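You operate a simulated robot arm through the tools that you are given. There is no shell and no other tool. Be economical: measure what you need, move in short steps, check, and stop when the job is done.

The job below is to be done with a simulated two-armed robot. You get a single attempt, and the scene is never put back.

JOB
Load both packs on the packs tray, carry it to the ready stand and push the stop bar against it. Set down upright: pack of small vials, pack of large vials.
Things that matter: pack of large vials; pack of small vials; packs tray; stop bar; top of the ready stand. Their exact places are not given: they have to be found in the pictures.

Only the result counts: the job must be done as asked and must still hold three seconds after the hand-in. Knocking over, shifting, dropping, spilling or breaking anything else fails it.

ROBOT AND FRAMES
Two 7-joint arms with two-finger parallel grippers on one trunk, on a base that drives. Base frame: it is fixed to the floor where the robot stands at the start and does not move with it; the origin is under the middle of the robot, x ahead of it, y to its left, z up. Units: m, rad, N and s.
The left shoulder is at the start at [0.084, 0.174, 1.153], the right one opposite. With the tool pointing down near the work surface each hand reaches from about 0.3 to 0.72 m from the robot's upright axis, wherever it stands, measured 20 degrees to its own side. Places, roughly: packs tray [0.3, 0.3, 0.9]; stop bar [1.2, -0.1, 0.8]; top of the ready stand [1.1, -0.3, 0.8]. Payload 3.6 kg a hand.
The TCP of each hand is the grasp point between the finger pads, 0.03 m short of the fingertips. In the tool frame z runs along the fingers and y along their closing line. The gripper opens to 0.11 m. The fingers are 0.02 m wide and 0.01 m thick; the gripper's body (0.048 by 0.112 m) begins 0.055 m behind the TCP.
Orientation is told as [roll, pitch, yaw] about the base's x, y, z axes, in that order, counted from this pose: with the fingers straight down and closing along the base's y, the tool's x points along the base's -x, its y along +y and its z along -z.

CONTROLS
- The arms move only by the tool servo_tool. It takes "left_commands", "right_commands" or both (then of equal length, played together; a hand with none holds still); each is a list of rows, each an object of numbers (a shift or turn left out is 0, a gripper value left out holds the last): "tx", "ty", "tz": the shift along the base's x, y, z in m; "wx", "wy", "wz": the turn, a rotation vector about the base's x, y, z in rad; "hand": the finger opening in m, from 0 to 0.11. In form: [{"tx": .., "ty": .., "tz": .., "wx": .., "wy": .., "wz": .., "hand": ..}, ...]. A call has 1 to 20 rows; each row is the pose to reach, as a shift and turn from the pose commanded when the call began. Each row takes 0.2 s and may step no farther than 0.05 m and 0.15 rad from the row before; otherwise, or with a gripper value out of range, the whole call is refused. A pose out of reach is approached as far as the arm can. The call stops where the force on the tool passes 40 N (or 10 N more than at its start, if that is more) or the arm is blocked; 0.2 s more then pass. Each finger travels about 0.153 m/s and halts on what it meets, pressing with about 33 N; the grip force reading is that of the motor and also rises with nothing between the fingers. The clock runs only during rows and for 0.2 s after the last one: add rows that repeat a pose to give the fingers time. It gives the time, the measured TCP pose, the force on the tool (base axes), the opening and the grip force at its end, in the units of the frame above (readings bear some noise), with the torque about the TCP (base axes, N m) and any sound that the robot's microphone picked up.
- Cameras (640 x 400 px; columns grow to the right, rows downward): "scene" is now at [0.1836, 0.0401, 1.3051]; the picture's right is [0.40, -0.91, -0.00], its down [-0.59, -0.26, -0.76] and it looks along [0.69, 0.31, -0.65] (base axes); focal length 214 px, centre (320, 200). "left" rides on the left gripper at [0.072, -0.017, -0.103] in its tool frame; the picture's right is [0.23, 0.97, 0.00], its down [-0.76, 0.18, -0.62] and it looks along [-0.61, 0.14, 0.78] (tool axes); focal length 222 px, centre (320, 200). "right" rides on the right gripper at [0.072, 0.017, -0.103] in its tool frame; the picture's right is [-0.23, 0.97, 0.00], its down [-0.76, -0.18, -0.62] and it looks along [-0.61, -0.14, 0.78] (tool axes); focal length 222 px, centre (320, 200).
- get_image(camera): a new picture of that camera. The clock stands still meanwhile.
- move_column(by): slides the trunk up (or, below 0, down) by that many m; the arms and the scene camera ride with it, the base frame stays. It gives what a move gives, with no picture.
- drive_base(legs): drives the robot by 1 to 6 legs, each [ahead, left, turn to the left] in m, m and rad, along the robot's own axes; the way and the turn of a leg run together, so that a leg with both is an arc; at most 1.5 m and 3.142 rad a leg. The arms and the cameras ride along, it lands a little off, and it stops where it bumps. It gives what a move gives.
- aim_head(pan, tilt): turns the head with the scene camera to pan (to the left, within 1.501 rad either way) and tilt (down, from -0.506 to 1.204), counted from straight ahead of the robot. It gives what a move gives.
- locate(camera, pixels): for up to 12 pixels [column, row] of the newest picture of that camera ("zoom" is the newest enlarged one), the place [x, y, z] in the base frame of the surface seen there, good to about 0.003 m, but the place of the scene camera against the robot may be out by one fixed shift of up to 0.025 m in any direction. The clock stands still meanwhile.
- inspect(camera, box): a new picture of the part [left, top, right, bottom] of that camera's present view, enlarged. The clock stands still meanwhile.
- sign_off(): hands the job in; it is judged then, once.

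Keep the steps short. Do not move on a guess: measure, check each grasp and each placing, and mend mistakes. In all there are 80 turns and 62 pictures (those below and enlarged ones count). Leave the grippers open and the arms clear of the work at the hand-in unless told otherwise, and finish with a single line.

The tools are called after "Emit:" as a command line: name --argument value ..., lists and objects as JSON in quotes. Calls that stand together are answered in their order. servo_tool: Moves the arms, as the interface text tells. Its arguments: {"type":"object","properties":{"left_commands":{"type":"array","items":{"type":"object","properties":{"tx":{"type":"number"},"ty":{"type":"number"},"tz":{"type":"number"},"wx":{"type":"number"},"wy":{"type":"number"},"wz":{"type":"number"},"hand":{"type":"number"}}}},"right_commands":{"type":"array","items":{"type":"object","properties":{"tx":{"type":"number"},"ty":{"type":"number"},"tz":{"type":"number"},"wx":{"type":"number"},"wy":{"type":"number"},"wz":{"type":"number"},"hand":{"type":"number"}}}}},"required":[]} The other tools are called the same way: move_column (by) slides the trunk up or down; drive_base (legs) drives the base; aim_head (pan, tilt) turns the head that bears the scene camera; get_image (camera) takes a picture; locate (camera, pixels) gives the place of the surface under pixels of a picture; inspect (camera, box) takes an enlarged picture of a part of a camera's view; sign_off () hands the job in.

At the start:

```text
time_s: 0.0
left_tool_pos: [0.3648, 0.351, 1.1607]
left_tool_rot: [0.002, -0.002, 0.002]
left_force: [-0.1, 0.6, -0.5]
left_wrist_torque: [0.0, -0.02, 0.0]
left_grip_width: 0.1101
left_gripper_force: 0.0
right_tool_pos: [0.3448, -0.0511, 1.1494]
right_tool_rot: [0.001, 0.002, -0.001]
right_force: [0.1, 0.9, -0.2]
right_wrist_torque: [0.02, 0.04, 0.0]
right_grip_width: 0.1099
right_gripper_force: 0.0
trunk travel left (down, up): [-0.269, 0.494]
robot x, y, heading: [0.0014, -0.0011, 0.003]
head pan, tilt: [0.417, 0.707]
```

scene: 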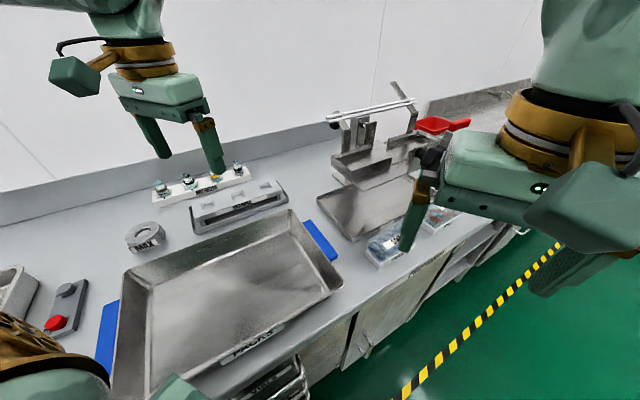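
right: 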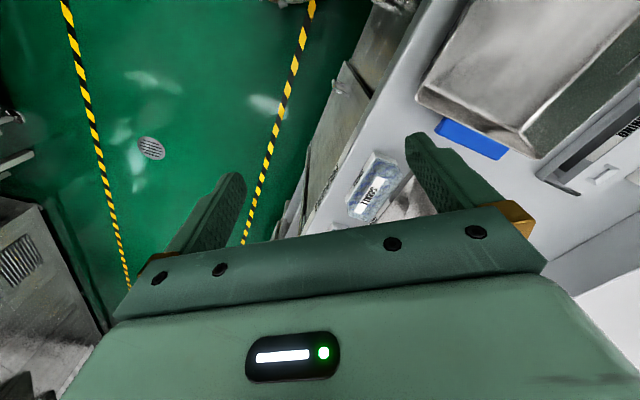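
left: 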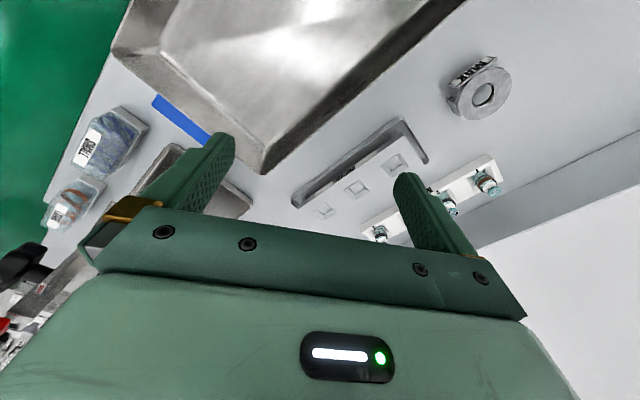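

I see the tray with blue handles and two packs to its right, partly hidden. I'll enlarge the left hand's view of the packs and turn the head to look at the stand.

Emit:
inspect --camera "left" --box '[20, 80, 260, 230]'

Emit:
aim_head --pan -0.25 --tilt 0.6

Emit:
get_image --camera "scene"

```text
2.67 times, centred on (140, 155) of left
```

zoom: 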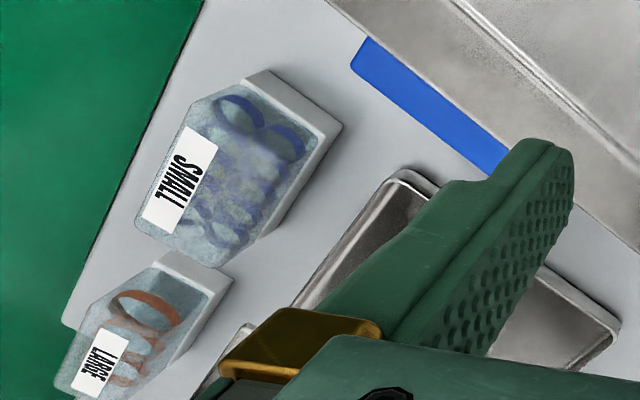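

```text
time_s: 1.0
left_tool_pos: [0.3648, 0.3518, 1.1609]
left_tool_rot: [0.0, -0.002, 0.002]
left_force: [1.0, -0.3, -0.6]
left_wrist_torque: [0.02, -0.01, 0.0]
left_grip_width: 0.1098
left_gripper_force: 0.1
right_tool_pos: [0.3444, -0.0514, 1.1489]
right_tool_rot: [0.0, 0.001, 0.0]
right_force: [0.1, 0.5, -0.5]
right_wrist_torque: [0.0, 0.02, 0.01]
right_grip_width: 0.11
right_gripper_force: 0.2
trunk travel left (down, up): [-0.269, 0.494]
robot x, y, heading: [0.0007, -0.001, 0.001]
head pan, tilt: [-0.25, 0.6]
```

```text
57 pictures are left
```

scene: 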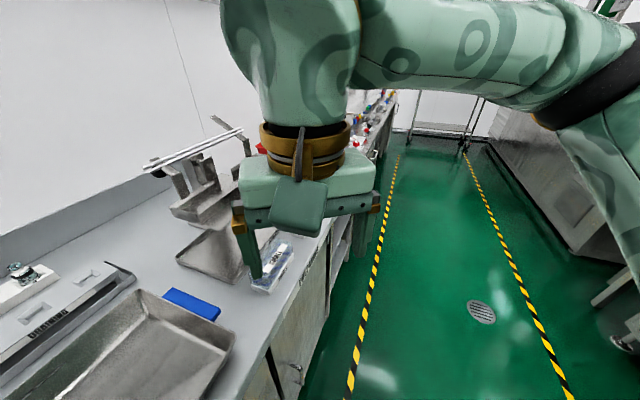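

The right arm hides the stand. I'll shift it to the right, over open floor, and look again.

Emit:
servo_tool --right_commands '[{"ty": -0.05}, {"ty": -0.1}, {"ty": -0.15}, {"ty": -0.2}, {"ty": -0.25}, {"ty": -0.3}, {"ty": -0.35}]'

Emit:
aim_head --pan 0.0 --tilt 0.6

Emit:
get_image --camera "scene"

```text
time_s: 2.6
left_tool_pos: [0.3658, 0.35, 1.1615]
left_tool_rot: [0.001, -0.001, 0.002]
left_force: [0.1, 0.1, 0.1]
left_wrist_torque: [0.03, 0.01, 0.01]
left_grip_width: 0.1101
left_gripper_force: 0.0
right_tool_pos: [0.3462, -0.3339, 1.123]
right_tool_rot: [0.003, 0.001, -0.001]
right_force: [-0.2, -1.1, 0.4]
right_wrist_torque: [0.02, 0.03, -0.03]
right_grip_width: 0.1101
right_gripper_force: 0.1
right hand out of reach, approached as far as the arm can: row 6, 7
trunk travel left (down, up): [-0.269, 0.494]
robot x, y, heading: [-0.0011, 0.0003, -0.003]
head pan, tilt: [-0.25, 0.6]
```

```text
time_s: 3.4
left_tool_pos: [0.3649, 0.3518, 1.1614]
left_tool_rot: [0.0, -0.002, 0.003]
left_force: [-0.4, -0.9, -0.6]
left_wrist_torque: [0.01, -0.01, 0.02]
left_grip_width: 0.1099
left_gripper_force: 0.0
right_tool_pos: [0.3457, -0.3315, 1.1237]
right_tool_rot: [0.0, -0.001, -0.002]
right_force: [-0.4, 0.6, 0.8]
right_wrist_torque: [-0.01, -0.03, -0.02]
right_grip_width: 0.1101
right_gripper_force: 0.2
trunk travel left (down, up): [-0.269, 0.494]
robot x, y, heading: [0.0021, -0.001, -0.006]
head pan, tilt: [0.0, 0.6]
```

```text
56 pictures are left
```

scene: 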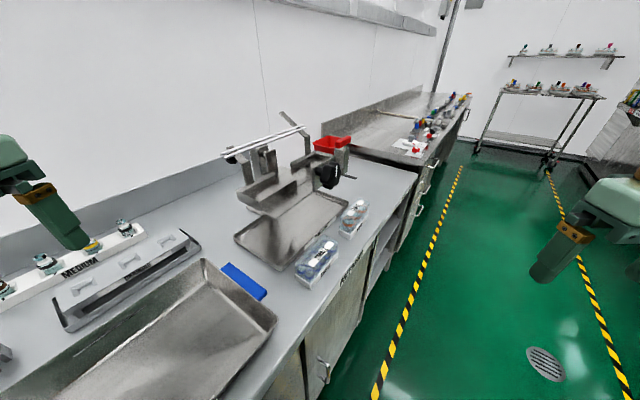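

A clear view now. I'll enlarge the packs and the fixture, then locate key points.

Emit:
inspect --camera "scene" --box '[200, 90, 488, 270]'

Emit:
locate --camera "scene" --pixels '[[290, 215], [262, 145], [320, 255], [356, 213], [415, 130], [275, 190], [365, 160], [205, 265], [277, 320], [245, 280], [330, 170], [380, 260]]'

```text
2.22 times, centred on (344, 180) of scene
```

zoom: 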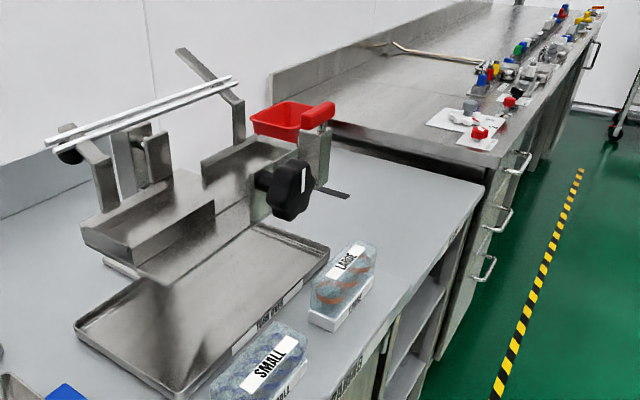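

```text
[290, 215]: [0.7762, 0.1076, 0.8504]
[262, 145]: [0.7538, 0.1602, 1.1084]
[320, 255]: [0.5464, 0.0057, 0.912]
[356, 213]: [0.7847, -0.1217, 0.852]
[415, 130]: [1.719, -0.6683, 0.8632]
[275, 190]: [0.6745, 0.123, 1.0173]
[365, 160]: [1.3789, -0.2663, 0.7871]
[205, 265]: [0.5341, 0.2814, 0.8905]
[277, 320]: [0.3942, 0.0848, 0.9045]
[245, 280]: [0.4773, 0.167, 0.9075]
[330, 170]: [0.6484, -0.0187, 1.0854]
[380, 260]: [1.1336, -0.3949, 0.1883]
```

I'll enlarge the area around (350,180), where the stand and stop bar should project.

Emit:
inspect --camera "scene" --box '[300, 120, 428, 200]'

Emit:
locate --camera "zoom" --pixels '[[130, 180], [200, 190], [250, 230], [300, 280], [400, 250], [180, 140], [80, 260], [230, 250], [100, 90], [380, 330], [550, 280], [500, 240]]'

Emit:
inspect --camera "scene" --box '[270, 190, 430, 290]'

```text
5.00 times, centred on (364, 160) of scene
```

zoom: 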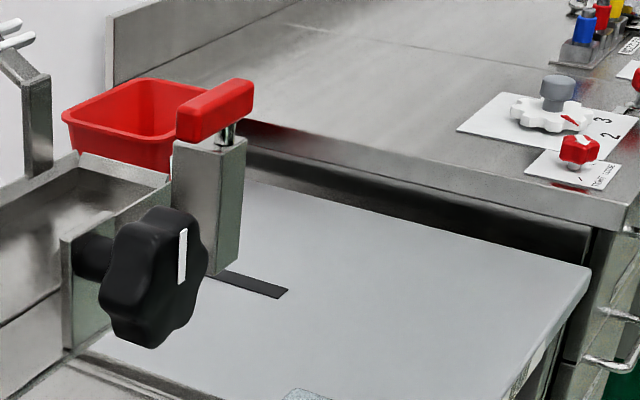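

```text
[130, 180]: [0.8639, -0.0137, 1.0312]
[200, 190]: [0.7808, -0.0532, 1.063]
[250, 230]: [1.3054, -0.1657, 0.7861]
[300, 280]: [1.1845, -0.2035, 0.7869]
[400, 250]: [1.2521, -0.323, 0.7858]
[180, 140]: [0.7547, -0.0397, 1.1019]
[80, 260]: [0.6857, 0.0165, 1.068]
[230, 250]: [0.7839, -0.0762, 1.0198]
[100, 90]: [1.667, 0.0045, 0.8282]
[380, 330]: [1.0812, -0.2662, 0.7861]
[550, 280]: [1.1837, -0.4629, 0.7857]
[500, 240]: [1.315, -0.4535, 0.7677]
```

```text
4.00 times, centred on (350, 240) of scene
```

zoom: 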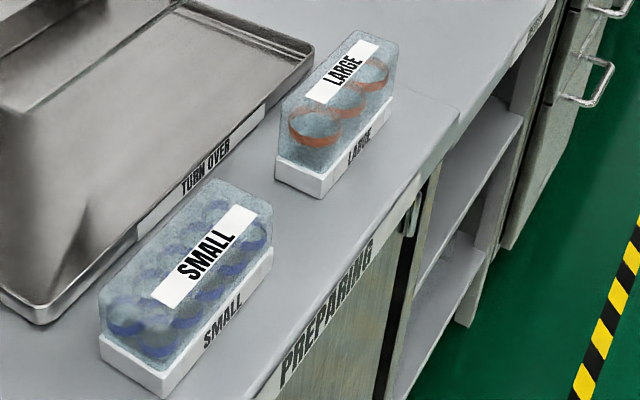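

The ready stand seems to be the lower surface at z≈0.786 past the bench seam. I'll measure pack corners and bench points in this enlarged view.

Emit:
locate --camera "zoom" --pixels '[[165, 375], [268, 265], [105, 345], [200, 260], [318, 190], [385, 110], [280, 165], [345, 70], [440, 160], [260, 370], [430, 120], [480, 70]]'

Emit:
inspect --camera "scene" --box '[360, 160, 440, 210]'

Emit:
aim_head --pan 0.6 --tilt 0.9

Emit:
get_image --camera "scene"

```text
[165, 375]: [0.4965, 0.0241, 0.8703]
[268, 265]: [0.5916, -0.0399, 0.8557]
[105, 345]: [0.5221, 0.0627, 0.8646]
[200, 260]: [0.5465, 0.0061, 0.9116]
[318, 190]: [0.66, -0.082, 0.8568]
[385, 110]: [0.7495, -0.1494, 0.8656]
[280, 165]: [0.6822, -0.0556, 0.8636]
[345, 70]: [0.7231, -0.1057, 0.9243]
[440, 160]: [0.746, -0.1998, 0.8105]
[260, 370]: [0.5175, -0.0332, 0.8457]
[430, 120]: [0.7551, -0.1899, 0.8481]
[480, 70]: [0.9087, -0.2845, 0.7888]
```

```text
8.00 times, centred on (400, 185) of scene
```

zoom: 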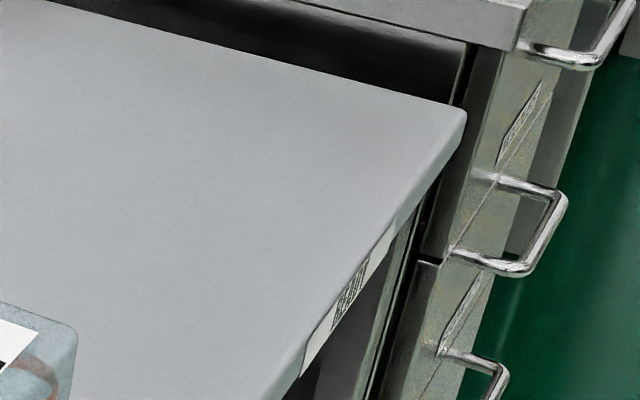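

```text
time_s: 4.4
left_tool_pos: [0.3642, 0.3508, 1.1616]
left_tool_rot: [0.0, -0.002, 0.001]
left_force: [0.6, 0.0, 1.0]
left_wrist_torque: [0.01, 0.01, 0.01]
left_grip_width: 0.1101
left_gripper_force: 0.1
right_tool_pos: [0.3466, -0.3318, 1.1235]
right_tool_rot: [0.0, 0.001, -0.001]
right_force: [0.6, 0.0, -0.7]
right_wrist_torque: [0.03, -0.02, 0.01]
right_grip_width: 0.1102
right_gripper_force: 0.1
trunk travel left (down, up): [-0.269, 0.494]
robot x, y, heading: [0.0021, 0.0032, 0.003]
head pan, tilt: [0.6, 0.901]
```

```text
51 pictures are left
```

scene: 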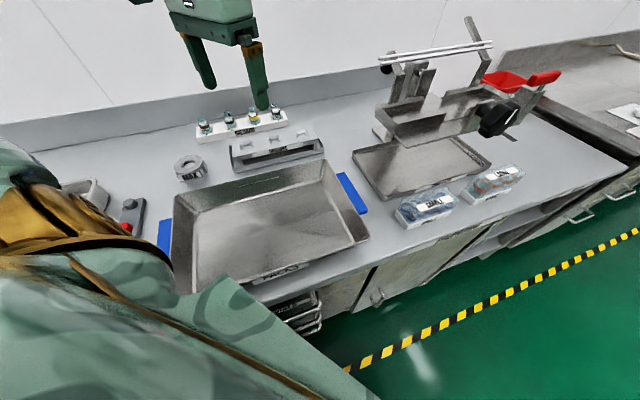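

Now I'll measure the tray: corners, rim, floor and blue handles, and enlarge it.

Emit:
inspect --camera "scene" --box '[130, 130, 450, 330]'

Emit:
locate --camera "zoom" --pixels '[[415, 92], [480, 210], [470, 145], [428, 108], [90, 145], [60, 215], [280, 180], [300, 272], [240, 95], [130, 310], [410, 200], [360, 250]]'

```text
2.00 times, centred on (290, 230) of scene
```

zoom: 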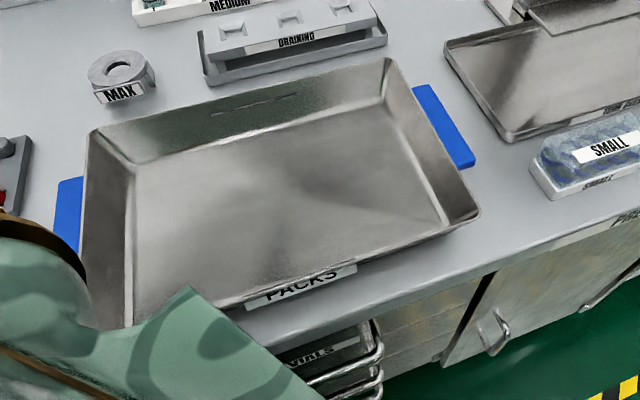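

```text
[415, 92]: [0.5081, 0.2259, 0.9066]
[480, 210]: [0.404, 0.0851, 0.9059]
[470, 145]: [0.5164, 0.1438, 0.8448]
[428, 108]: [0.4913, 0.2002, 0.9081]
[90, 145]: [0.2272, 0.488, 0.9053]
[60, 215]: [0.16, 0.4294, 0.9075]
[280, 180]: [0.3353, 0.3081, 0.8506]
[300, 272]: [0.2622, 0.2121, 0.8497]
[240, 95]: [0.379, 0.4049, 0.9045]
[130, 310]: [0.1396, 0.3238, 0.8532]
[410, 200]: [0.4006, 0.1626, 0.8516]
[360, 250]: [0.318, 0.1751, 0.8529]
```

Tray rim is at z≈0.906, floor 0.851, and the bench runs at about −0.59 rad. I'll back off from the bench, slide along it, and turn to face it squarely.

Emit:
drive_base --legs '[[-0.057, -0.083, 0], [0.207, -0.14, 0], [0, 0, 0.98]]'

Emit:
aim_head --pan -0.3 --tilt 0.75

Emit:
get_image --camera "scene"

Emit:
get_image --camera "left"

Emit:
get_image --camera "right"

```text
time_s: 9.5
left_tool_pos: [0.06, 0.2765, 1.1613]
left_tool_rot: [-0.001, -0.001, 0.99]
left_force: [-0.7, -0.5, -0.5]
left_wrist_torque: [0.02, 0.02, 0.03]
left_grip_width: 0.11
left_gripper_force: 0.0
right_tool_pos: [0.6201, -0.1133, 1.1251]
right_tool_rot: [-0.001, -0.001, 0.987]
right_force: [-0.2, -0.4, 0.2]
right_wrist_torque: [0.0, -0.03, 0.04]
right_grip_width: 0.1101
right_gripper_force: 0.1
trunk travel left (down, up): [-0.269, 0.494]
robot x, y, heading: [0.1516, -0.2222, 0.996]
head pan, tilt: [0.6, 0.901]
```

```text
time_s: 10.7
left_tool_pos: [0.0604, 0.2772, 1.1618]
left_tool_rot: [-0.001, -0.002, 0.991]
left_force: [-0.2, 0.5, 0.7]
left_wrist_torque: [-0.02, 0.02, -0.02]
left_grip_width: 0.1099
left_gripper_force: 0.0
right_tool_pos: [0.6208, -0.1142, 1.124]
right_tool_rot: [-0.002, -0.001, 0.987]
right_force: [0.5, -0.2, 0.7]
right_wrist_torque: [0.01, 0.01, 0.03]
right_grip_width: 0.11
right_gripper_force: 0.0
trunk travel left (down, up): [-0.269, 0.494]
robot x, y, heading: [0.1526, -0.2225, 0.985]
head pan, tilt: [-0.3, 0.75]
```

```text
49 pictures are left
```

scene: 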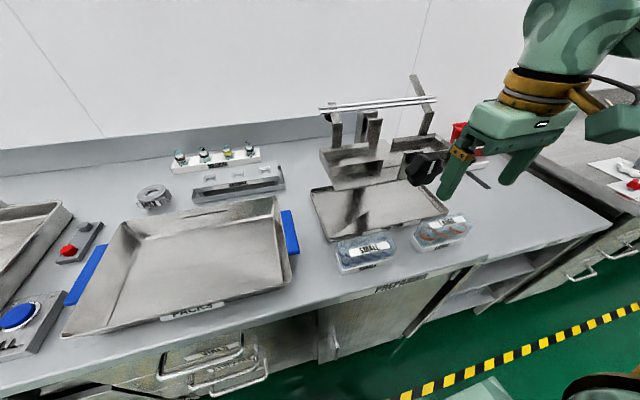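

```text
48 pictures are left
```

left: 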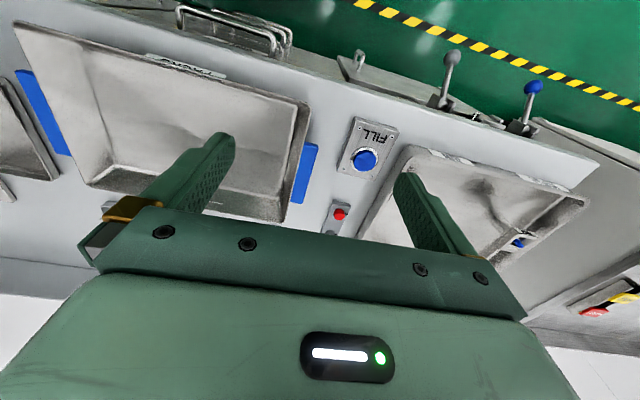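

```text
47 pictures are left
```

right: 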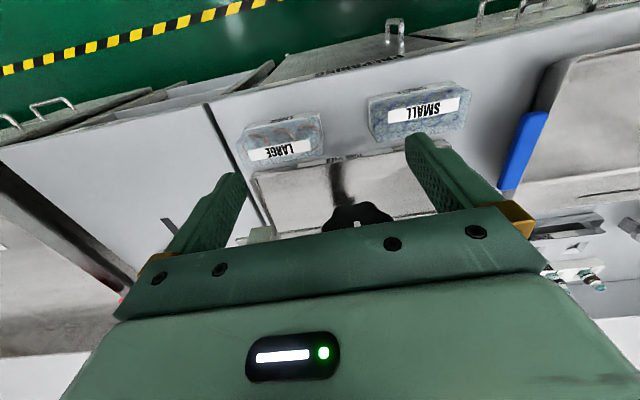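

Nicely squared up. The right camera shows both packs; I'll locate them and the right blue handle there, and enlarge the left camera's view of the handle.

Emit:
locate --camera "right" --pixels '[[285, 140], [245, 130], [318, 115], [322, 150], [420, 105], [370, 105], [465, 85], [470, 120], [375, 135], [522, 150], [505, 187], [540, 115]]'

Emit:
locate --camera "left" --pixels '[[305, 175], [312, 145], [297, 202], [300, 175], [315, 175], [40, 110], [65, 152], [22, 72], [150, 120], [308, 110], [282, 220], [100, 185]]'

Emit:
inspect --camera "right" --box '[200, 60, 560, 285]'

```text
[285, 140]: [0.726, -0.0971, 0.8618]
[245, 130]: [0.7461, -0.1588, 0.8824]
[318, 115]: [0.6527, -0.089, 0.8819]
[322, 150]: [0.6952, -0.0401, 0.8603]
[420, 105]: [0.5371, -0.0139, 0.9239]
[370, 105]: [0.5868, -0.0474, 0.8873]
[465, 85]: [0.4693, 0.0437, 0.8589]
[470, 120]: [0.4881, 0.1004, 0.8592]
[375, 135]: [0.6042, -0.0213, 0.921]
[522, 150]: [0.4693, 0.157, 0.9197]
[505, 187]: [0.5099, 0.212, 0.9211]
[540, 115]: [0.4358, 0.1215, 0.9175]
```

```text
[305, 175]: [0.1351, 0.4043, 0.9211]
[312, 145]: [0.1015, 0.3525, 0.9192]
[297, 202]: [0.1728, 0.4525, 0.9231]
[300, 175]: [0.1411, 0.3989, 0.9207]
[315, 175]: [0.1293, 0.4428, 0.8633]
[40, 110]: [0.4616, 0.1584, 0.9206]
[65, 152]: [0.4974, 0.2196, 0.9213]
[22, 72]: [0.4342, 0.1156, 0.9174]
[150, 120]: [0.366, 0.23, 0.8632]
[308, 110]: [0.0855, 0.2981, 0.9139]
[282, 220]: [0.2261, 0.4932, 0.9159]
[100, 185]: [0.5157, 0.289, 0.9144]
```

```text
1.78 times, centred on (380, 172) of right
```

zoom: 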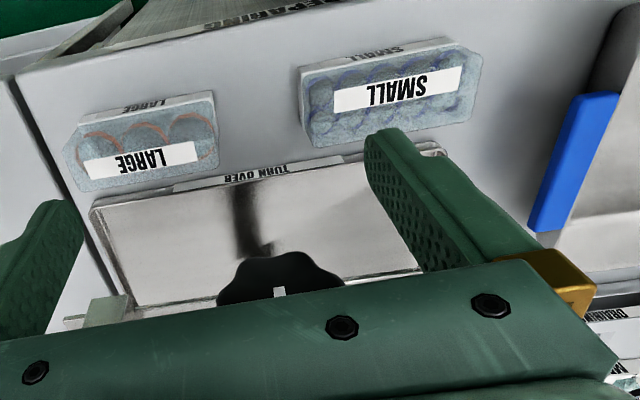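

Wrist cameras put the bench at z≈0.859, handles at z≈0.92 (scene reads about 0.012 low). Packs need the fingers closing across the bench, so I'll turn the right hand by −1.57 rad and look.

Emit:
servo_tool --right_commands '[{"wz": -0.15, "tx": -0.02}, {"wz": -0.3, "tx": -0.05, "ty": 0.01}, {"wz": -0.45, "tx": -0.08, "ty": 0.02}, {"wz": -0.6, "tx": -0.1, "ty": 0.03}, {"wz": -0.75, "tx": -0.1, "ty": 0.03}, {"wz": -0.9, "tx": -0.1, "ty": 0.03}, {"wz": -1.05, "tx": -0.1, "ty": 0.03}, {"wz": -1.2, "tx": -0.1, "ty": 0.03}, {"wz": -1.35, "tx": -0.1, "ty": 0.03}, {"wz": -1.5, "tx": -0.1, "ty": 0.03}, {"wz": -1.575, "tx": -0.1, "ty": 0.03}]'

Emit:
get_image --camera "right"

Emit:
inspect --camera "scene" --box '[260, 150, 500, 300]'

```text
time_s: 13.1
left_tool_pos: [0.0597, 0.2768, 1.161]
left_tool_rot: [-0.001, -0.001, 0.993]
left_force: [-0.2, -0.9, 0.8]
left_wrist_torque: [-0.04, -0.02, 0.01]
left_grip_width: 0.1098
left_gripper_force: 0.1
right_tool_pos: [0.5215, -0.0853, 1.1229]
right_tool_rot: [-0.001, 0.0, -0.588]
right_force: [0.4, 0.2, 0.8]
right_wrist_torque: [0.0, -0.01, 0.0]
right_grip_width: 0.1103
right_gripper_force: 0.0
trunk travel left (down, up): [-0.269, 0.494]
robot x, y, heading: [0.1521, -0.2208, 0.988]
head pan, tilt: [-0.3, 0.75]
```

```text
45 pictures are left
```

right: 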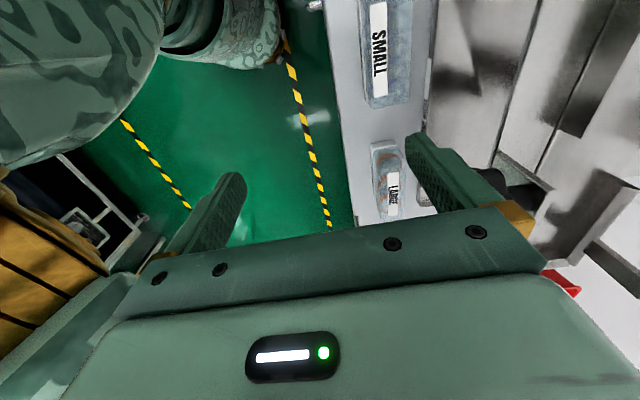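

```text
2.67 times, centred on (380, 225) of scene
```

zoom: 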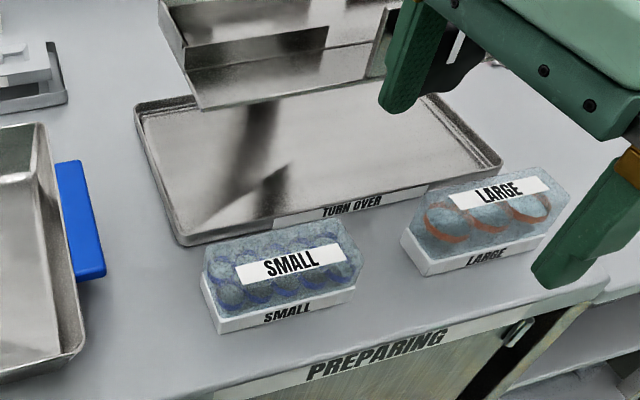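

Clear view of both packs. Locating base corners and labels in both views.

Emit:
locate --camera "zoom" --pixels '[[218, 325], [352, 292], [206, 288], [291, 265], [425, 268], [540, 242], [405, 240], [499, 191], [92, 215], [78, 165], [105, 272], [98, 290]]'

Emit:
locate --camera "right" --pixels '[[380, 50], [370, 100], [408, 95], [414, 20], [392, 193], [375, 150], [400, 145], [376, 215], [520, 190], [500, 165], [590, 220], [560, 280]]'

```text
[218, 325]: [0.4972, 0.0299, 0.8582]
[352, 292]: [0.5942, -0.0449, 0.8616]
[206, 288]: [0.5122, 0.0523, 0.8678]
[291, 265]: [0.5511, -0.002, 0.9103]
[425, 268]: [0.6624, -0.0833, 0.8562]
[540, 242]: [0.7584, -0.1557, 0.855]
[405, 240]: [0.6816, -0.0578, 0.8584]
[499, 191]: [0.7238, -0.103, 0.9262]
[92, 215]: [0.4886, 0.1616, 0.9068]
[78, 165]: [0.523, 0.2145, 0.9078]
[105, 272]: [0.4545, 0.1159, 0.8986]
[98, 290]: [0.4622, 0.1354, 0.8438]
```

```text
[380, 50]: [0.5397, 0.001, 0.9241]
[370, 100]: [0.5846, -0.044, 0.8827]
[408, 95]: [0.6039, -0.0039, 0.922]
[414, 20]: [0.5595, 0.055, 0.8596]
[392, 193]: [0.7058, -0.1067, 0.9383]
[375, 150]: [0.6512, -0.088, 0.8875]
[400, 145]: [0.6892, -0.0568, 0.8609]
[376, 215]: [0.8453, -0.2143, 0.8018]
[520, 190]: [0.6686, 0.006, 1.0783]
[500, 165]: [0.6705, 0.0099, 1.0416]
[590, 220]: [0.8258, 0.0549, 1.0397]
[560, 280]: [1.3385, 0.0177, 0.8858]
```

Label centres from the wrist camera: small (0.540,0.001,0.924), large (0.706,−0.107,0.938). Next I hover the right hand over the small pack at z≈1.0 and check.

Emit:
servo_tool --right_commands '[{"tx": 0.01, "ty": 0.04}, {"tx": 0.0235, "ty": 0.085}, {"tx": 0.0235, "ty": 0.093, "tz": -0.04}, {"tx": 0.0235, "ty": 0.093, "tz": -0.08}, {"tx": 0.0235, "ty": 0.093, "tz": -0.12}]'

Emit:
get_image --camera "right"

Emit:
inspect --camera "scene" --box '[260, 150, 500, 300]'

```text
time_s: 14.3
left_tool_pos: [0.06, 0.2769, 1.1618]
left_tool_rot: [0.0, 0.0, 0.991]
left_force: [-0.5, 1.1, 0.6]
left_wrist_torque: [0.02, 0.02, 0.0]
left_grip_width: 0.11
left_gripper_force: 0.0
right_tool_pos: [0.5465, 0.0095, 1.0012]
right_tool_rot: [0.001, 0.001, -0.587]
right_force: [-0.8, -0.3, -0.3]
right_wrist_torque: [-0.01, 0.01, 0.0]
right_grip_width: 0.1099
right_gripper_force: 0.0
trunk travel left (down, up): [-0.269, 0.494]
robot x, y, heading: [0.1521, -0.2262, 0.989]
head pan, tilt: [-0.3, 0.75]
```

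```text
43 pictures are left
```

right: 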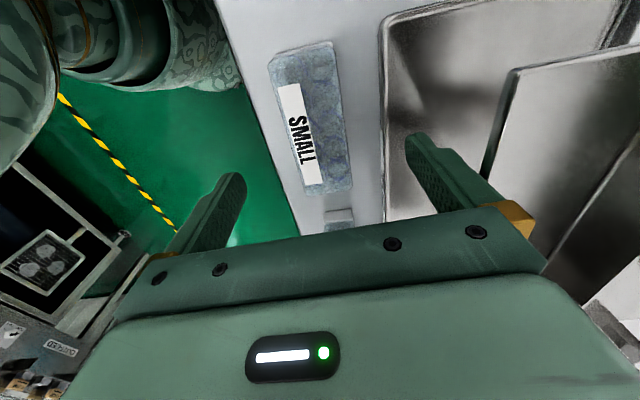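

```text
2.67 times, centred on (380, 225) of scene
```

zoom: 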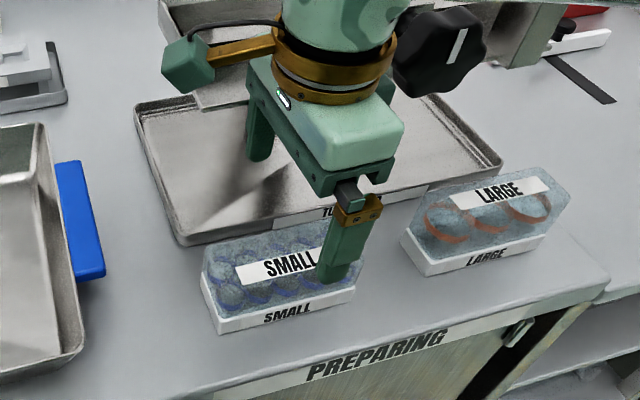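

Locating the pack's top edges and ends in the right camera to centre exactly.

Emit:
locate --camera "right" --pixels '[[272, 75], [332, 50], [305, 188], [349, 180], [318, 120], [297, 140], [340, 120], [296, 110], [339, 215], [281, 130], [365, 150], [385, 100]]'

Emit:
inspect --camera "right" --box '[240, 20, 432, 140]'

```text
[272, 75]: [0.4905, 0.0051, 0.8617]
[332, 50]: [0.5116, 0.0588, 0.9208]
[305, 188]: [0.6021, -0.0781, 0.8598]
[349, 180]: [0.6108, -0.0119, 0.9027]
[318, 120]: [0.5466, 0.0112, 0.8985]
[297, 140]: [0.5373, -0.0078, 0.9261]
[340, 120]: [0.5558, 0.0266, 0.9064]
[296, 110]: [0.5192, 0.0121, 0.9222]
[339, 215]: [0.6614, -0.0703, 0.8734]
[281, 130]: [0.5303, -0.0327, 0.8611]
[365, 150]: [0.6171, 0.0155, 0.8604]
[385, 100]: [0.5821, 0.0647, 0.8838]
```

```text
3.33 times, centred on (336, 80) of right
```

zoom: 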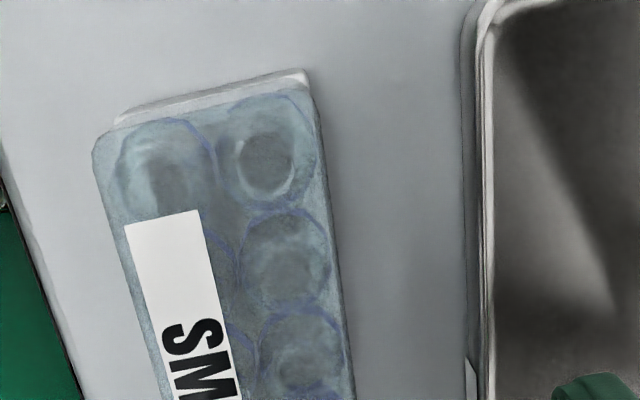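

Emit:
locate --camera "zoom" --pixels '[[104, 165], [308, 105], [125, 280], [335, 250], [118, 122], [303, 75], [345, 370], [150, 380], [128, 235], [205, 230]]'

Emit:
locate --camera "right" --pixels '[[279, 88], [278, 86], [292, 86], [306, 185], [320, 180], [303, 180], [348, 178], [345, 150]]'

```text
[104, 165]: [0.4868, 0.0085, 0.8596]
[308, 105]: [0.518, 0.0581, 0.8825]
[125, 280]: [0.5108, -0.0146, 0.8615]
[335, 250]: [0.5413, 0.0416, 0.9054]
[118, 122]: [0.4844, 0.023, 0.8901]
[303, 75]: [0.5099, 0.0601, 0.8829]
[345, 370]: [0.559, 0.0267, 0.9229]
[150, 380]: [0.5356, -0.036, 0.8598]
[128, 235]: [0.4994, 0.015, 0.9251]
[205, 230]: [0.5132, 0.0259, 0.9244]
```

```text
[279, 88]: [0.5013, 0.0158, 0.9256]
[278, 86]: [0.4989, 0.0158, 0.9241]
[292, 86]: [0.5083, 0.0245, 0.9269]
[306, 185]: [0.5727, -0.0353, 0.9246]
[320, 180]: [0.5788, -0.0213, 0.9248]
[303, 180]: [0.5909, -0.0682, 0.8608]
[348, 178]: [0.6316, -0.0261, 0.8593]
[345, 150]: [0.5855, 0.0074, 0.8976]
```

Pack end edge mid is (0.497,0.042); its centre works out at (0.545,0.009), matching the TCP. Descend 0.105 and close.

Emit:
servo_tool --right_commands '[{"tz": -0.05}, {"tz": -0.09}, {"tz": -0.105}, {"tz": -0.105, "hand": 0.05}, {"tz": -0.105, "hand": 0.03}, {"tz": -0.105, "hand": 0.03}, {"tz": -0.105, "hand": 0.03}]'

```text
time_s: 15.1
left_tool_pos: [0.0602, 0.2753, 1.1621]
left_tool_rot: [0.0, -0.003, 0.991]
left_force: [0.7, 0.3, -1.3]
left_wrist_torque: [-0.01, 0.02, -0.05]
left_grip_width: 0.1099
left_gripper_force: 0.1
right_tool_pos: [0.5454, 0.0112, 0.9101]
right_tool_rot: [0.021, 0.005, -0.595]
right_force: [-2.8, -11.4, 23.7]
right_wrist_torque: [0.78, -0.87, -0.3]
right_grip_width: 0.1049
right_gripper_force: 0.1
trunk travel left (down, up): [-0.269, 0.494]
robot x, y, heading: [0.1518, -0.2227, 0.987]
head pan, tilt: [-0.3, 0.75]
stopped in row 3 (right hand): the force on the tool passed its limit at 53 N (the readings are from after the stop); the commanded pose is now the measured one
```

The far finger touched the rim of the turn‑over tray (z≈0.884). I'll rise and narrow the opening to 0.07, then look.

Emit:
servo_tool --right_commands '[{"tz": 0.03}, {"tz": 0.06}, {"tz": 0.06, "hand": 0.07}, {"tz": 0.06, "hand": 0.07}]'

Emit:
inspect --camera "scene" --box '[260, 150, 500, 300]'

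Emit:
get_image --camera "right"

```text
time_s: 16.1
left_tool_pos: [0.0596, 0.2765, 1.1626]
left_tool_rot: [0.0, -0.002, 0.99]
left_force: [-0.2, -0.4, 0.2]
left_wrist_torque: [0.01, 0.02, 0.0]
left_grip_width: 0.1095
left_gripper_force: 0.1
right_tool_pos: [0.5464, 0.0118, 0.9671]
right_tool_rot: [0.017, 0.003, -0.591]
right_force: [-0.5, -1.3, 0.3]
right_wrist_torque: [-0.02, -0.04, -0.03]
right_grip_width: 0.07
right_gripper_force: 0.0
trunk travel left (down, up): [-0.269, 0.494]
robot x, y, heading: [0.1551, -0.2233, 0.988]
head pan, tilt: [-0.3, 0.75]
```

```text
2.67 times, centred on (380, 225) of scene
```

zoom: 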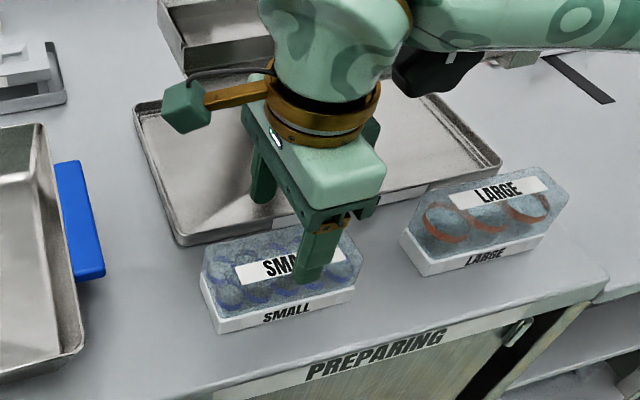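

```text
39 pictures are left
```

right: 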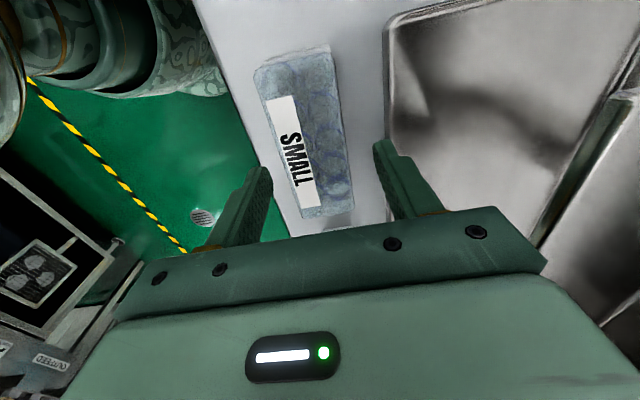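

The turn‑over tray did not move. Fingers at 0.07 straddle the pack; descend with a slight roll correction and close.

Emit:
servo_tool --right_commands '[{"tz": -0.03, "tx": -0.001, "ty": -0.003, "wx": -0.017}, {"tz": -0.055, "tx": -0.001, "ty": -0.003, "wx": -0.017}, {"tz": -0.072, "tx": -0.001, "ty": -0.003, "wx": -0.017}, {"tz": -0.072, "tx": -0.001, "ty": -0.003, "wx": -0.017, "hand": 0.03}, {"tz": -0.072, "tx": -0.001, "ty": -0.003, "wx": -0.017, "hand": 0.03}, {"tz": -0.072, "tx": -0.001, "ty": -0.003, "wx": -0.017, "hand": 0.03}]'

```text
time_s: 17.5
left_tool_pos: [0.0599, 0.2761, 1.1614]
left_tool_rot: [0.001, -0.001, 0.99]
left_force: [-0.3, -0.1, 0.6]
left_wrist_torque: [0.03, 0.01, 0.01]
left_grip_width: 0.1101
left_gripper_force: 0.1
right_tool_pos: [0.5459, 0.0084, 0.8961]
right_tool_rot: [0.002, -0.005, -0.591]
right_force: [0.0, 1.4, 3.2]
right_wrist_torque: [0.01, 0.14, -0.06]
right_grip_width: 0.0491
right_gripper_force: 33.1
trunk travel left (down, up): [-0.269, 0.494]
robot x, y, heading: [0.1503, -0.2205, 0.984]
head pan, tilt: [-0.3, 0.75]
```

Grasped at 0.049 m. Lift 0.13 and check.

Emit:
servo_tool --right_commands '[{"tz": 0.04}, {"tz": 0.085}, {"tz": 0.13}]'

Emit:
drive_base --legs '[[0, 0.15, 0]]'

Emit:
get_image --camera "scene"

```text
time_s: 18.3
left_tool_pos: [0.0598, 0.2762, 1.1619]
left_tool_rot: [0.0, -0.003, 0.989]
left_force: [-0.3, -0.3, 0.0]
left_wrist_torque: [0.0, 0.0, 0.02]
left_grip_width: 0.1103
left_gripper_force: 0.2
right_tool_pos: [0.5465, 0.0084, 1.026]
right_tool_rot: [-0.001, -0.008, -0.592]
right_force: [-0.5, 0.4, -1.0]
right_wrist_torque: [-0.04, -0.02, 0.01]
right_grip_width: 0.0492
right_gripper_force: 33.5
trunk travel left (down, up): [-0.269, 0.494]
robot x, y, heading: [0.1489, -0.2188, 0.989]
head pan, tilt: [-0.3, 0.75]
```

```text
time_s: 19.6
left_tool_pos: [-0.0644, 0.3593, 1.1621]
left_tool_rot: [-0.002, 0.001, 0.988]
left_force: [0.9, 0.5, -0.3]
left_wrist_torque: [0.0, -0.06, 0.01]
left_grip_width: 0.1101
left_gripper_force: 0.1
right_tool_pos: [0.4224, 0.0916, 1.0248]
right_tool_rot: [0.001, -0.008, -0.593]
right_force: [0.8, -0.5, -1.5]
right_wrist_torque: [-0.02, -0.04, 0.01]
right_grip_width: 0.0491
right_gripper_force: 32.5
trunk travel left (down, up): [-0.269, 0.494]
robot x, y, heading: [0.0331, -0.1406, 0.986]
head pan, tilt: [-0.3, 0.75]
```

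```text
38 pictures are left
```

scene: 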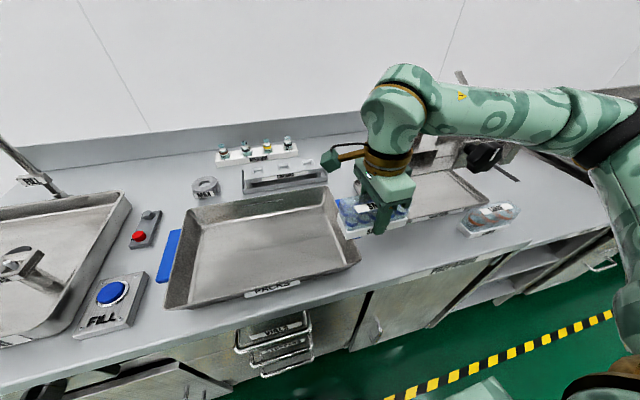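

Pack held firmly. Move it over the tray's left half, (0.244,0.32).

Emit:
servo_tool --right_commands '[{"tx": -0.03, "ty": 0.038}, {"tx": -0.06, "ty": 0.076}, {"tx": -0.09, "ty": 0.114}, {"tx": -0.12, "ty": 0.152}, {"tx": -0.15, "ty": 0.19}, {"tx": -0.178, "ty": 0.228}, {"tx": -0.178, "ty": 0.228}]'

Emit:
inspect --camera "scene" --box '[140, 150, 380, 300]'

Emit:
get_image --camera "right"

```text
time_s: 21.2
left_tool_pos: [-0.0621, 0.3576, 1.1613]
left_tool_rot: [0.0, -0.001, 0.99]
left_force: [0.1, 0.2, 0.3]
left_wrist_torque: [0.01, 0.02, -0.03]
left_grip_width: 0.11
left_gripper_force: 0.0
right_tool_pos: [0.2474, 0.3173, 1.0265]
right_tool_rot: [0.001, -0.004, -0.593]
right_force: [0.0, -0.8, -1.0]
right_wrist_torque: [0.02, 0.0, -0.02]
right_grip_width: 0.0489
right_gripper_force: 33.3
trunk travel left (down, up): [-0.269, 0.494]
robot x, y, heading: [0.0275, -0.1407, 0.988]
head pan, tilt: [-0.3, 0.75]
```

```text
2.67 times, centred on (260, 225) of scene
```

zoom: 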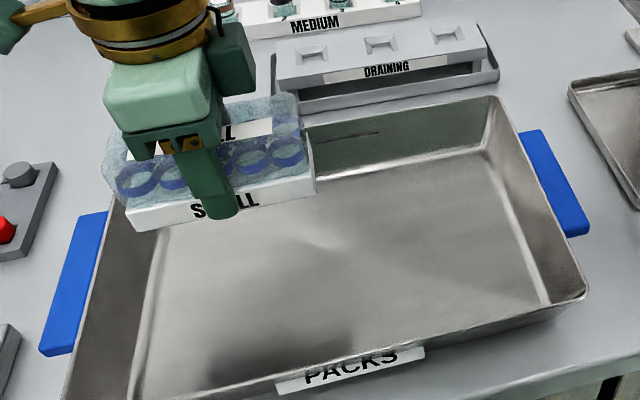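

```text
36 pictures are left
```

right: 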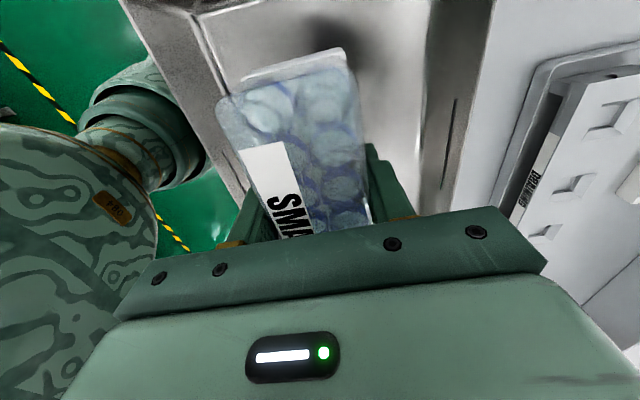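

Check the tray floor and wall lines around the pack from the right camera.

Emit:
locate --camera "right" --pixels '[[225, 85], [420, 110], [200, 20], [390, 60], [430, 20], [300, 20], [440, 170], [180, 80]]'

Emit:
locate --camera "zoom" --pixels '[[150, 270], [300, 180], [484, 150], [548, 305], [300, 250], [560, 185], [75, 285], [400, 250]]'

```text
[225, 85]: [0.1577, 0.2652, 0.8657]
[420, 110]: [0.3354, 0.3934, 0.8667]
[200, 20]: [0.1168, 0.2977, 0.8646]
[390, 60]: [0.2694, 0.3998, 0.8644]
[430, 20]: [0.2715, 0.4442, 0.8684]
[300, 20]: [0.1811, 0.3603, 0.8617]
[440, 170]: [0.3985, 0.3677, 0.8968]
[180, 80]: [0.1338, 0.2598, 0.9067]
```

```text
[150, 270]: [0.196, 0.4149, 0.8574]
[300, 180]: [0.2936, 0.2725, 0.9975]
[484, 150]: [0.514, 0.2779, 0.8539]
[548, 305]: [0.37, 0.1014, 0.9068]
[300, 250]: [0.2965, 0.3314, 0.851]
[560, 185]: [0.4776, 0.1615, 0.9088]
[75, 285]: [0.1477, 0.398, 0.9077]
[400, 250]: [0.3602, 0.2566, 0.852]
```

Floor z≈0.865; the pack will fit. Lower by 0.122, leaving it about 1–2 mm above the floor, look at force, then release.

Emit:
servo_tool --right_commands '[{"tz": -0.045}, {"tz": -0.09}, {"tz": -0.11}, {"tz": -0.118}, {"tz": -0.123}, {"tz": -0.123}]'

```text
time_s: 22.6
left_tool_pos: [-0.0635, 0.3594, 1.1619]
left_tool_rot: [0.001, 0.0, 0.988]
left_force: [-0.5, 0.5, 0.2]
left_wrist_torque: [0.01, 0.0, -0.02]
left_grip_width: 0.1099
left_gripper_force: 0.0
right_tool_pos: [0.2447, 0.3179, 0.9024]
right_tool_rot: [0.002, -0.004, -0.593]
right_force: [0.7, 0.1, -1.4]
right_wrist_torque: [-0.01, -0.02, -0.01]
right_grip_width: 0.0489
right_gripper_force: 32.6
trunk travel left (down, up): [-0.269, 0.494]
robot x, y, heading: [0.0294, -0.1385, 0.985]
head pan, tilt: [-0.3, 0.75]
```

No contact yet; lower a few more millimetres until the force changes.

Emit:
servo_tool --right_commands '[{"tz": -0.002}, {"tz": -0.004}, {"tz": -0.004}]'

```text
time_s: 23.4
left_tool_pos: [-0.0633, 0.3579, 1.1613]
left_tool_rot: [0.001, -0.002, 0.988]
left_force: [-0.8, 0.9, 0.1]
left_wrist_torque: [0.01, -0.01, 0.01]
left_grip_width: 0.1102
left_gripper_force: 0.0
right_tool_pos: [0.2448, 0.3183, 0.8998]
right_tool_rot: [0.0, -0.004, -0.592]
right_force: [0.8, -0.6, 11.6]
right_wrist_torque: [-0.37, -0.09, -0.05]
right_grip_width: 0.0487
right_gripper_force: 33.1
trunk travel left (down, up): [-0.269, 0.494]
robot x, y, heading: [0.0288, -0.1434, 0.99]
head pan, tilt: [-0.3, 0.75]
```

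Contact (11.6 N). Release and rise straight up.

Emit:
servo_tool --right_commands '[{"tz": 0.001, "hand": 0.09}, {"tz": 0.001, "hand": 0.09}, {"tz": 0.001, "hand": 0.09}, {"tz": 0.04}, {"tz": 0.09}, {"tz": 0.14}, {"tz": 0.18}, {"tz": 0.22}]'

Emit:
get_image --camera "right"

```text
time_s: 25.2
left_tool_pos: [-0.064, 0.3586, 1.1616]
left_tool_rot: [0.001, -0.001, 0.988]
left_force: [-0.5, -0.3, -0.5]
left_wrist_torque: [-0.02, -0.03, -0.02]
left_grip_width: 0.1099
left_gripper_force: 0.2
right_tool_pos: [0.2461, 0.3194, 1.1181]
right_tool_rot: [0.001, -0.007, -0.593]
right_force: [-0.1, -0.7, -0.1]
right_wrist_torque: [0.02, -0.01, -0.04]
right_grip_width: 0.09
right_gripper_force: 0.1
trunk travel left (down, up): [-0.269, 0.494]
robot x, y, heading: [0.0283, -0.137, 0.99]
head pan, tilt: [-0.3, 0.75]
```

```text
35 pictures are left
```

right: 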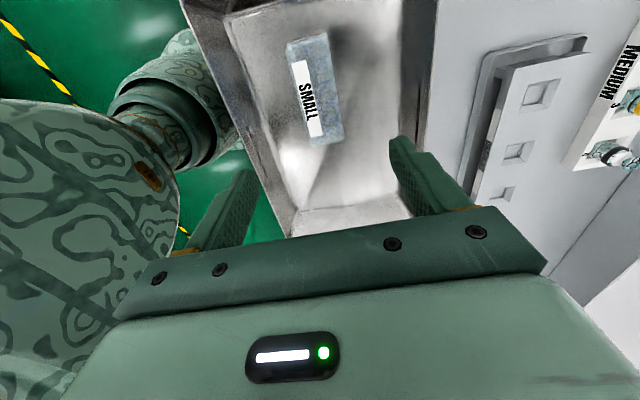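

Small pack stands upright in the tray. For the large pack, the fixture's bar hangs just behind it and leaves no room for the hand crosswise, so I'll slide that pack left along the bench with closed fingers first. Retract, turn the hand back, and drive right.

Emit:
servo_tool --right_commands '[{"wz": 0.15, "tx": -0.02, "ty": -0.03, "hand": 0.0}, {"wz": 0.3, "tx": -0.04, "ty": -0.06}, {"wz": 0.45, "tx": -0.05, "ty": -0.075}, {"wz": 0.6, "tx": -0.05, "ty": -0.075}, {"wz": 0.75, "tx": -0.05, "ty": -0.075}, {"wz": 0.9, "tx": -0.05, "ty": -0.075}, {"wz": 1.05, "tx": -0.05, "ty": -0.075}, {"wz": 1.2, "tx": -0.05, "ty": -0.075}, {"wz": 1.35, "tx": -0.05, "ty": -0.075}, {"wz": 1.5, "tx": -0.05, "ty": -0.075}, {"wz": 1.575, "tx": -0.05, "ty": -0.075}]'

Emit:
drive_base --legs '[[0, -0.25, 0]]'

```text
time_s: 27.6
left_tool_pos: [-0.063, 0.357, 1.1613]
left_tool_rot: [0.001, -0.001, 0.987]
left_force: [1.0, 0.4, 0.2]
left_wrist_torque: [-0.04, 0.03, -0.01]
left_grip_width: 0.11
left_gripper_force: 0.1
right_tool_pos: [0.1956, 0.2437, 1.1191]
right_tool_rot: [0.002, -0.005, 0.982]
right_force: [-0.5, -0.3, 0.6]
right_wrist_torque: [0.03, -0.01, 0.0]
right_grip_width: 0.0003
right_gripper_force: 33.2
trunk travel left (down, up): [-0.269, 0.494]
robot x, y, heading: [0.0266, -0.1404, 0.986]
head pan, tilt: [-0.3, 0.75]
```

```text
time_s: 29.4
left_tool_pos: [0.1476, 0.2188, 1.1628]
left_tool_rot: [-0.001, -0.001, 0.992]
left_force: [0.6, -1.1, -0.9]
left_wrist_torque: [0.02, 0.03, -0.01]
left_grip_width: 0.1102
left_gripper_force: 0.1
right_tool_pos: [0.4043, 0.1047, 1.119]
right_tool_rot: [0.002, -0.006, 0.985]
right_force: [-0.4, 0.2, -0.9]
right_wrist_torque: [0.03, 0.02, 0.04]
right_grip_width: 0.0
right_gripper_force: 33.2
trunk travel left (down, up): [-0.269, 0.494]
robot x, y, heading: [0.2395, -0.2789, 0.987]
head pan, tilt: [-0.3, 0.75]
```

Moving the hand along the bench at v≈0.28, stopping left of the large pack for a look.

Emit:
servo_tool --right_commands '[{"tx": 0.03, "ty": -0.03}, {"tx": 0.065, "ty": -0.062}, {"tx": 0.1, "ty": -0.095}, {"tx": 0.135, "ty": -0.127}, {"tx": 0.166, "ty": -0.156}, {"tx": 0.166, "ty": -0.156}]'

Emit:
get_image --camera "right"

Emit:
get_image --camera "scene"

```text
time_s: 30.9
left_tool_pos: [0.146, 0.2204, 1.1604]
left_tool_rot: [0.0, 0.001, 0.992]
left_force: [-0.6, 0.5, -0.2]
left_wrist_torque: [0.01, -0.04, 0.02]
left_grip_width: 0.1099
left_gripper_force: 0.0
right_tool_pos: [0.5705, -0.053, 1.1182]
right_tool_rot: [0.0, -0.006, 0.983]
right_force: [-0.3, 1.1, 0.4]
right_wrist_torque: [0.0, 0.0, -0.01]
right_grip_width: 0.0002
right_gripper_force: 32.5
trunk travel left (down, up): [-0.269, 0.494]
robot x, y, heading: [0.24, -0.2787, 0.99]
head pan, tilt: [-0.3, 0.75]
```

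```text
34 pictures are left
```

right: 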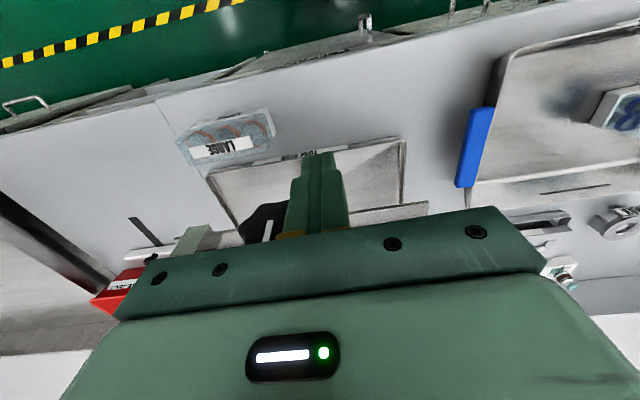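

```text
33 pictures are left
```

scene: 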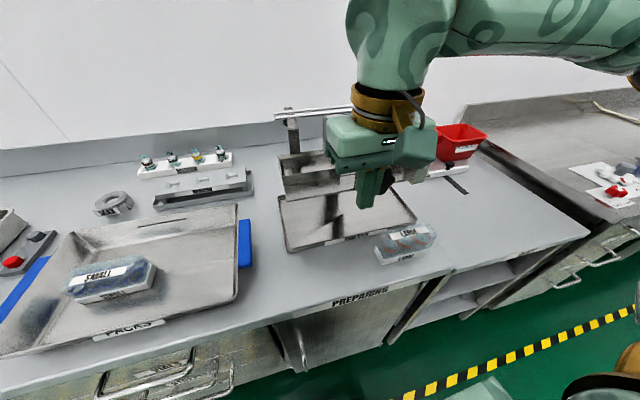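

Locate the large pack's corners and the fixture parts near it.

Emit:
locate --camera "right" --pixels '[[180, 140], [265, 110], [275, 135], [195, 162], [222, 147], [190, 240], [205, 235], [260, 215], [240, 230], [150, 235], [135, 225], [160, 110]]'

Emit:
inspect --camera "right" --box '[90, 80, 330, 230]'

```text
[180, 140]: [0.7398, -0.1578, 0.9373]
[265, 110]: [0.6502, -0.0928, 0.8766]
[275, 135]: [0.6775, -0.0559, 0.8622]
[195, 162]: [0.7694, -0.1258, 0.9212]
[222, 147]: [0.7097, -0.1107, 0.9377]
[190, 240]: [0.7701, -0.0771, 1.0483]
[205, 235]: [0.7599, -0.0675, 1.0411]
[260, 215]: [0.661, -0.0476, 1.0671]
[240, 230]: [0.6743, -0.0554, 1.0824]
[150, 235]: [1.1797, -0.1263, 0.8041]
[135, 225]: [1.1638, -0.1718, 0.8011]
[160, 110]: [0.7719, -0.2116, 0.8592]
```

```text
2.67 times, centred on (210, 155) of right
```

zoom: 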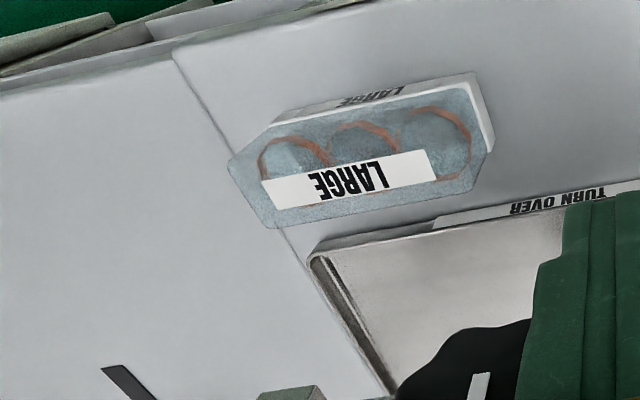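

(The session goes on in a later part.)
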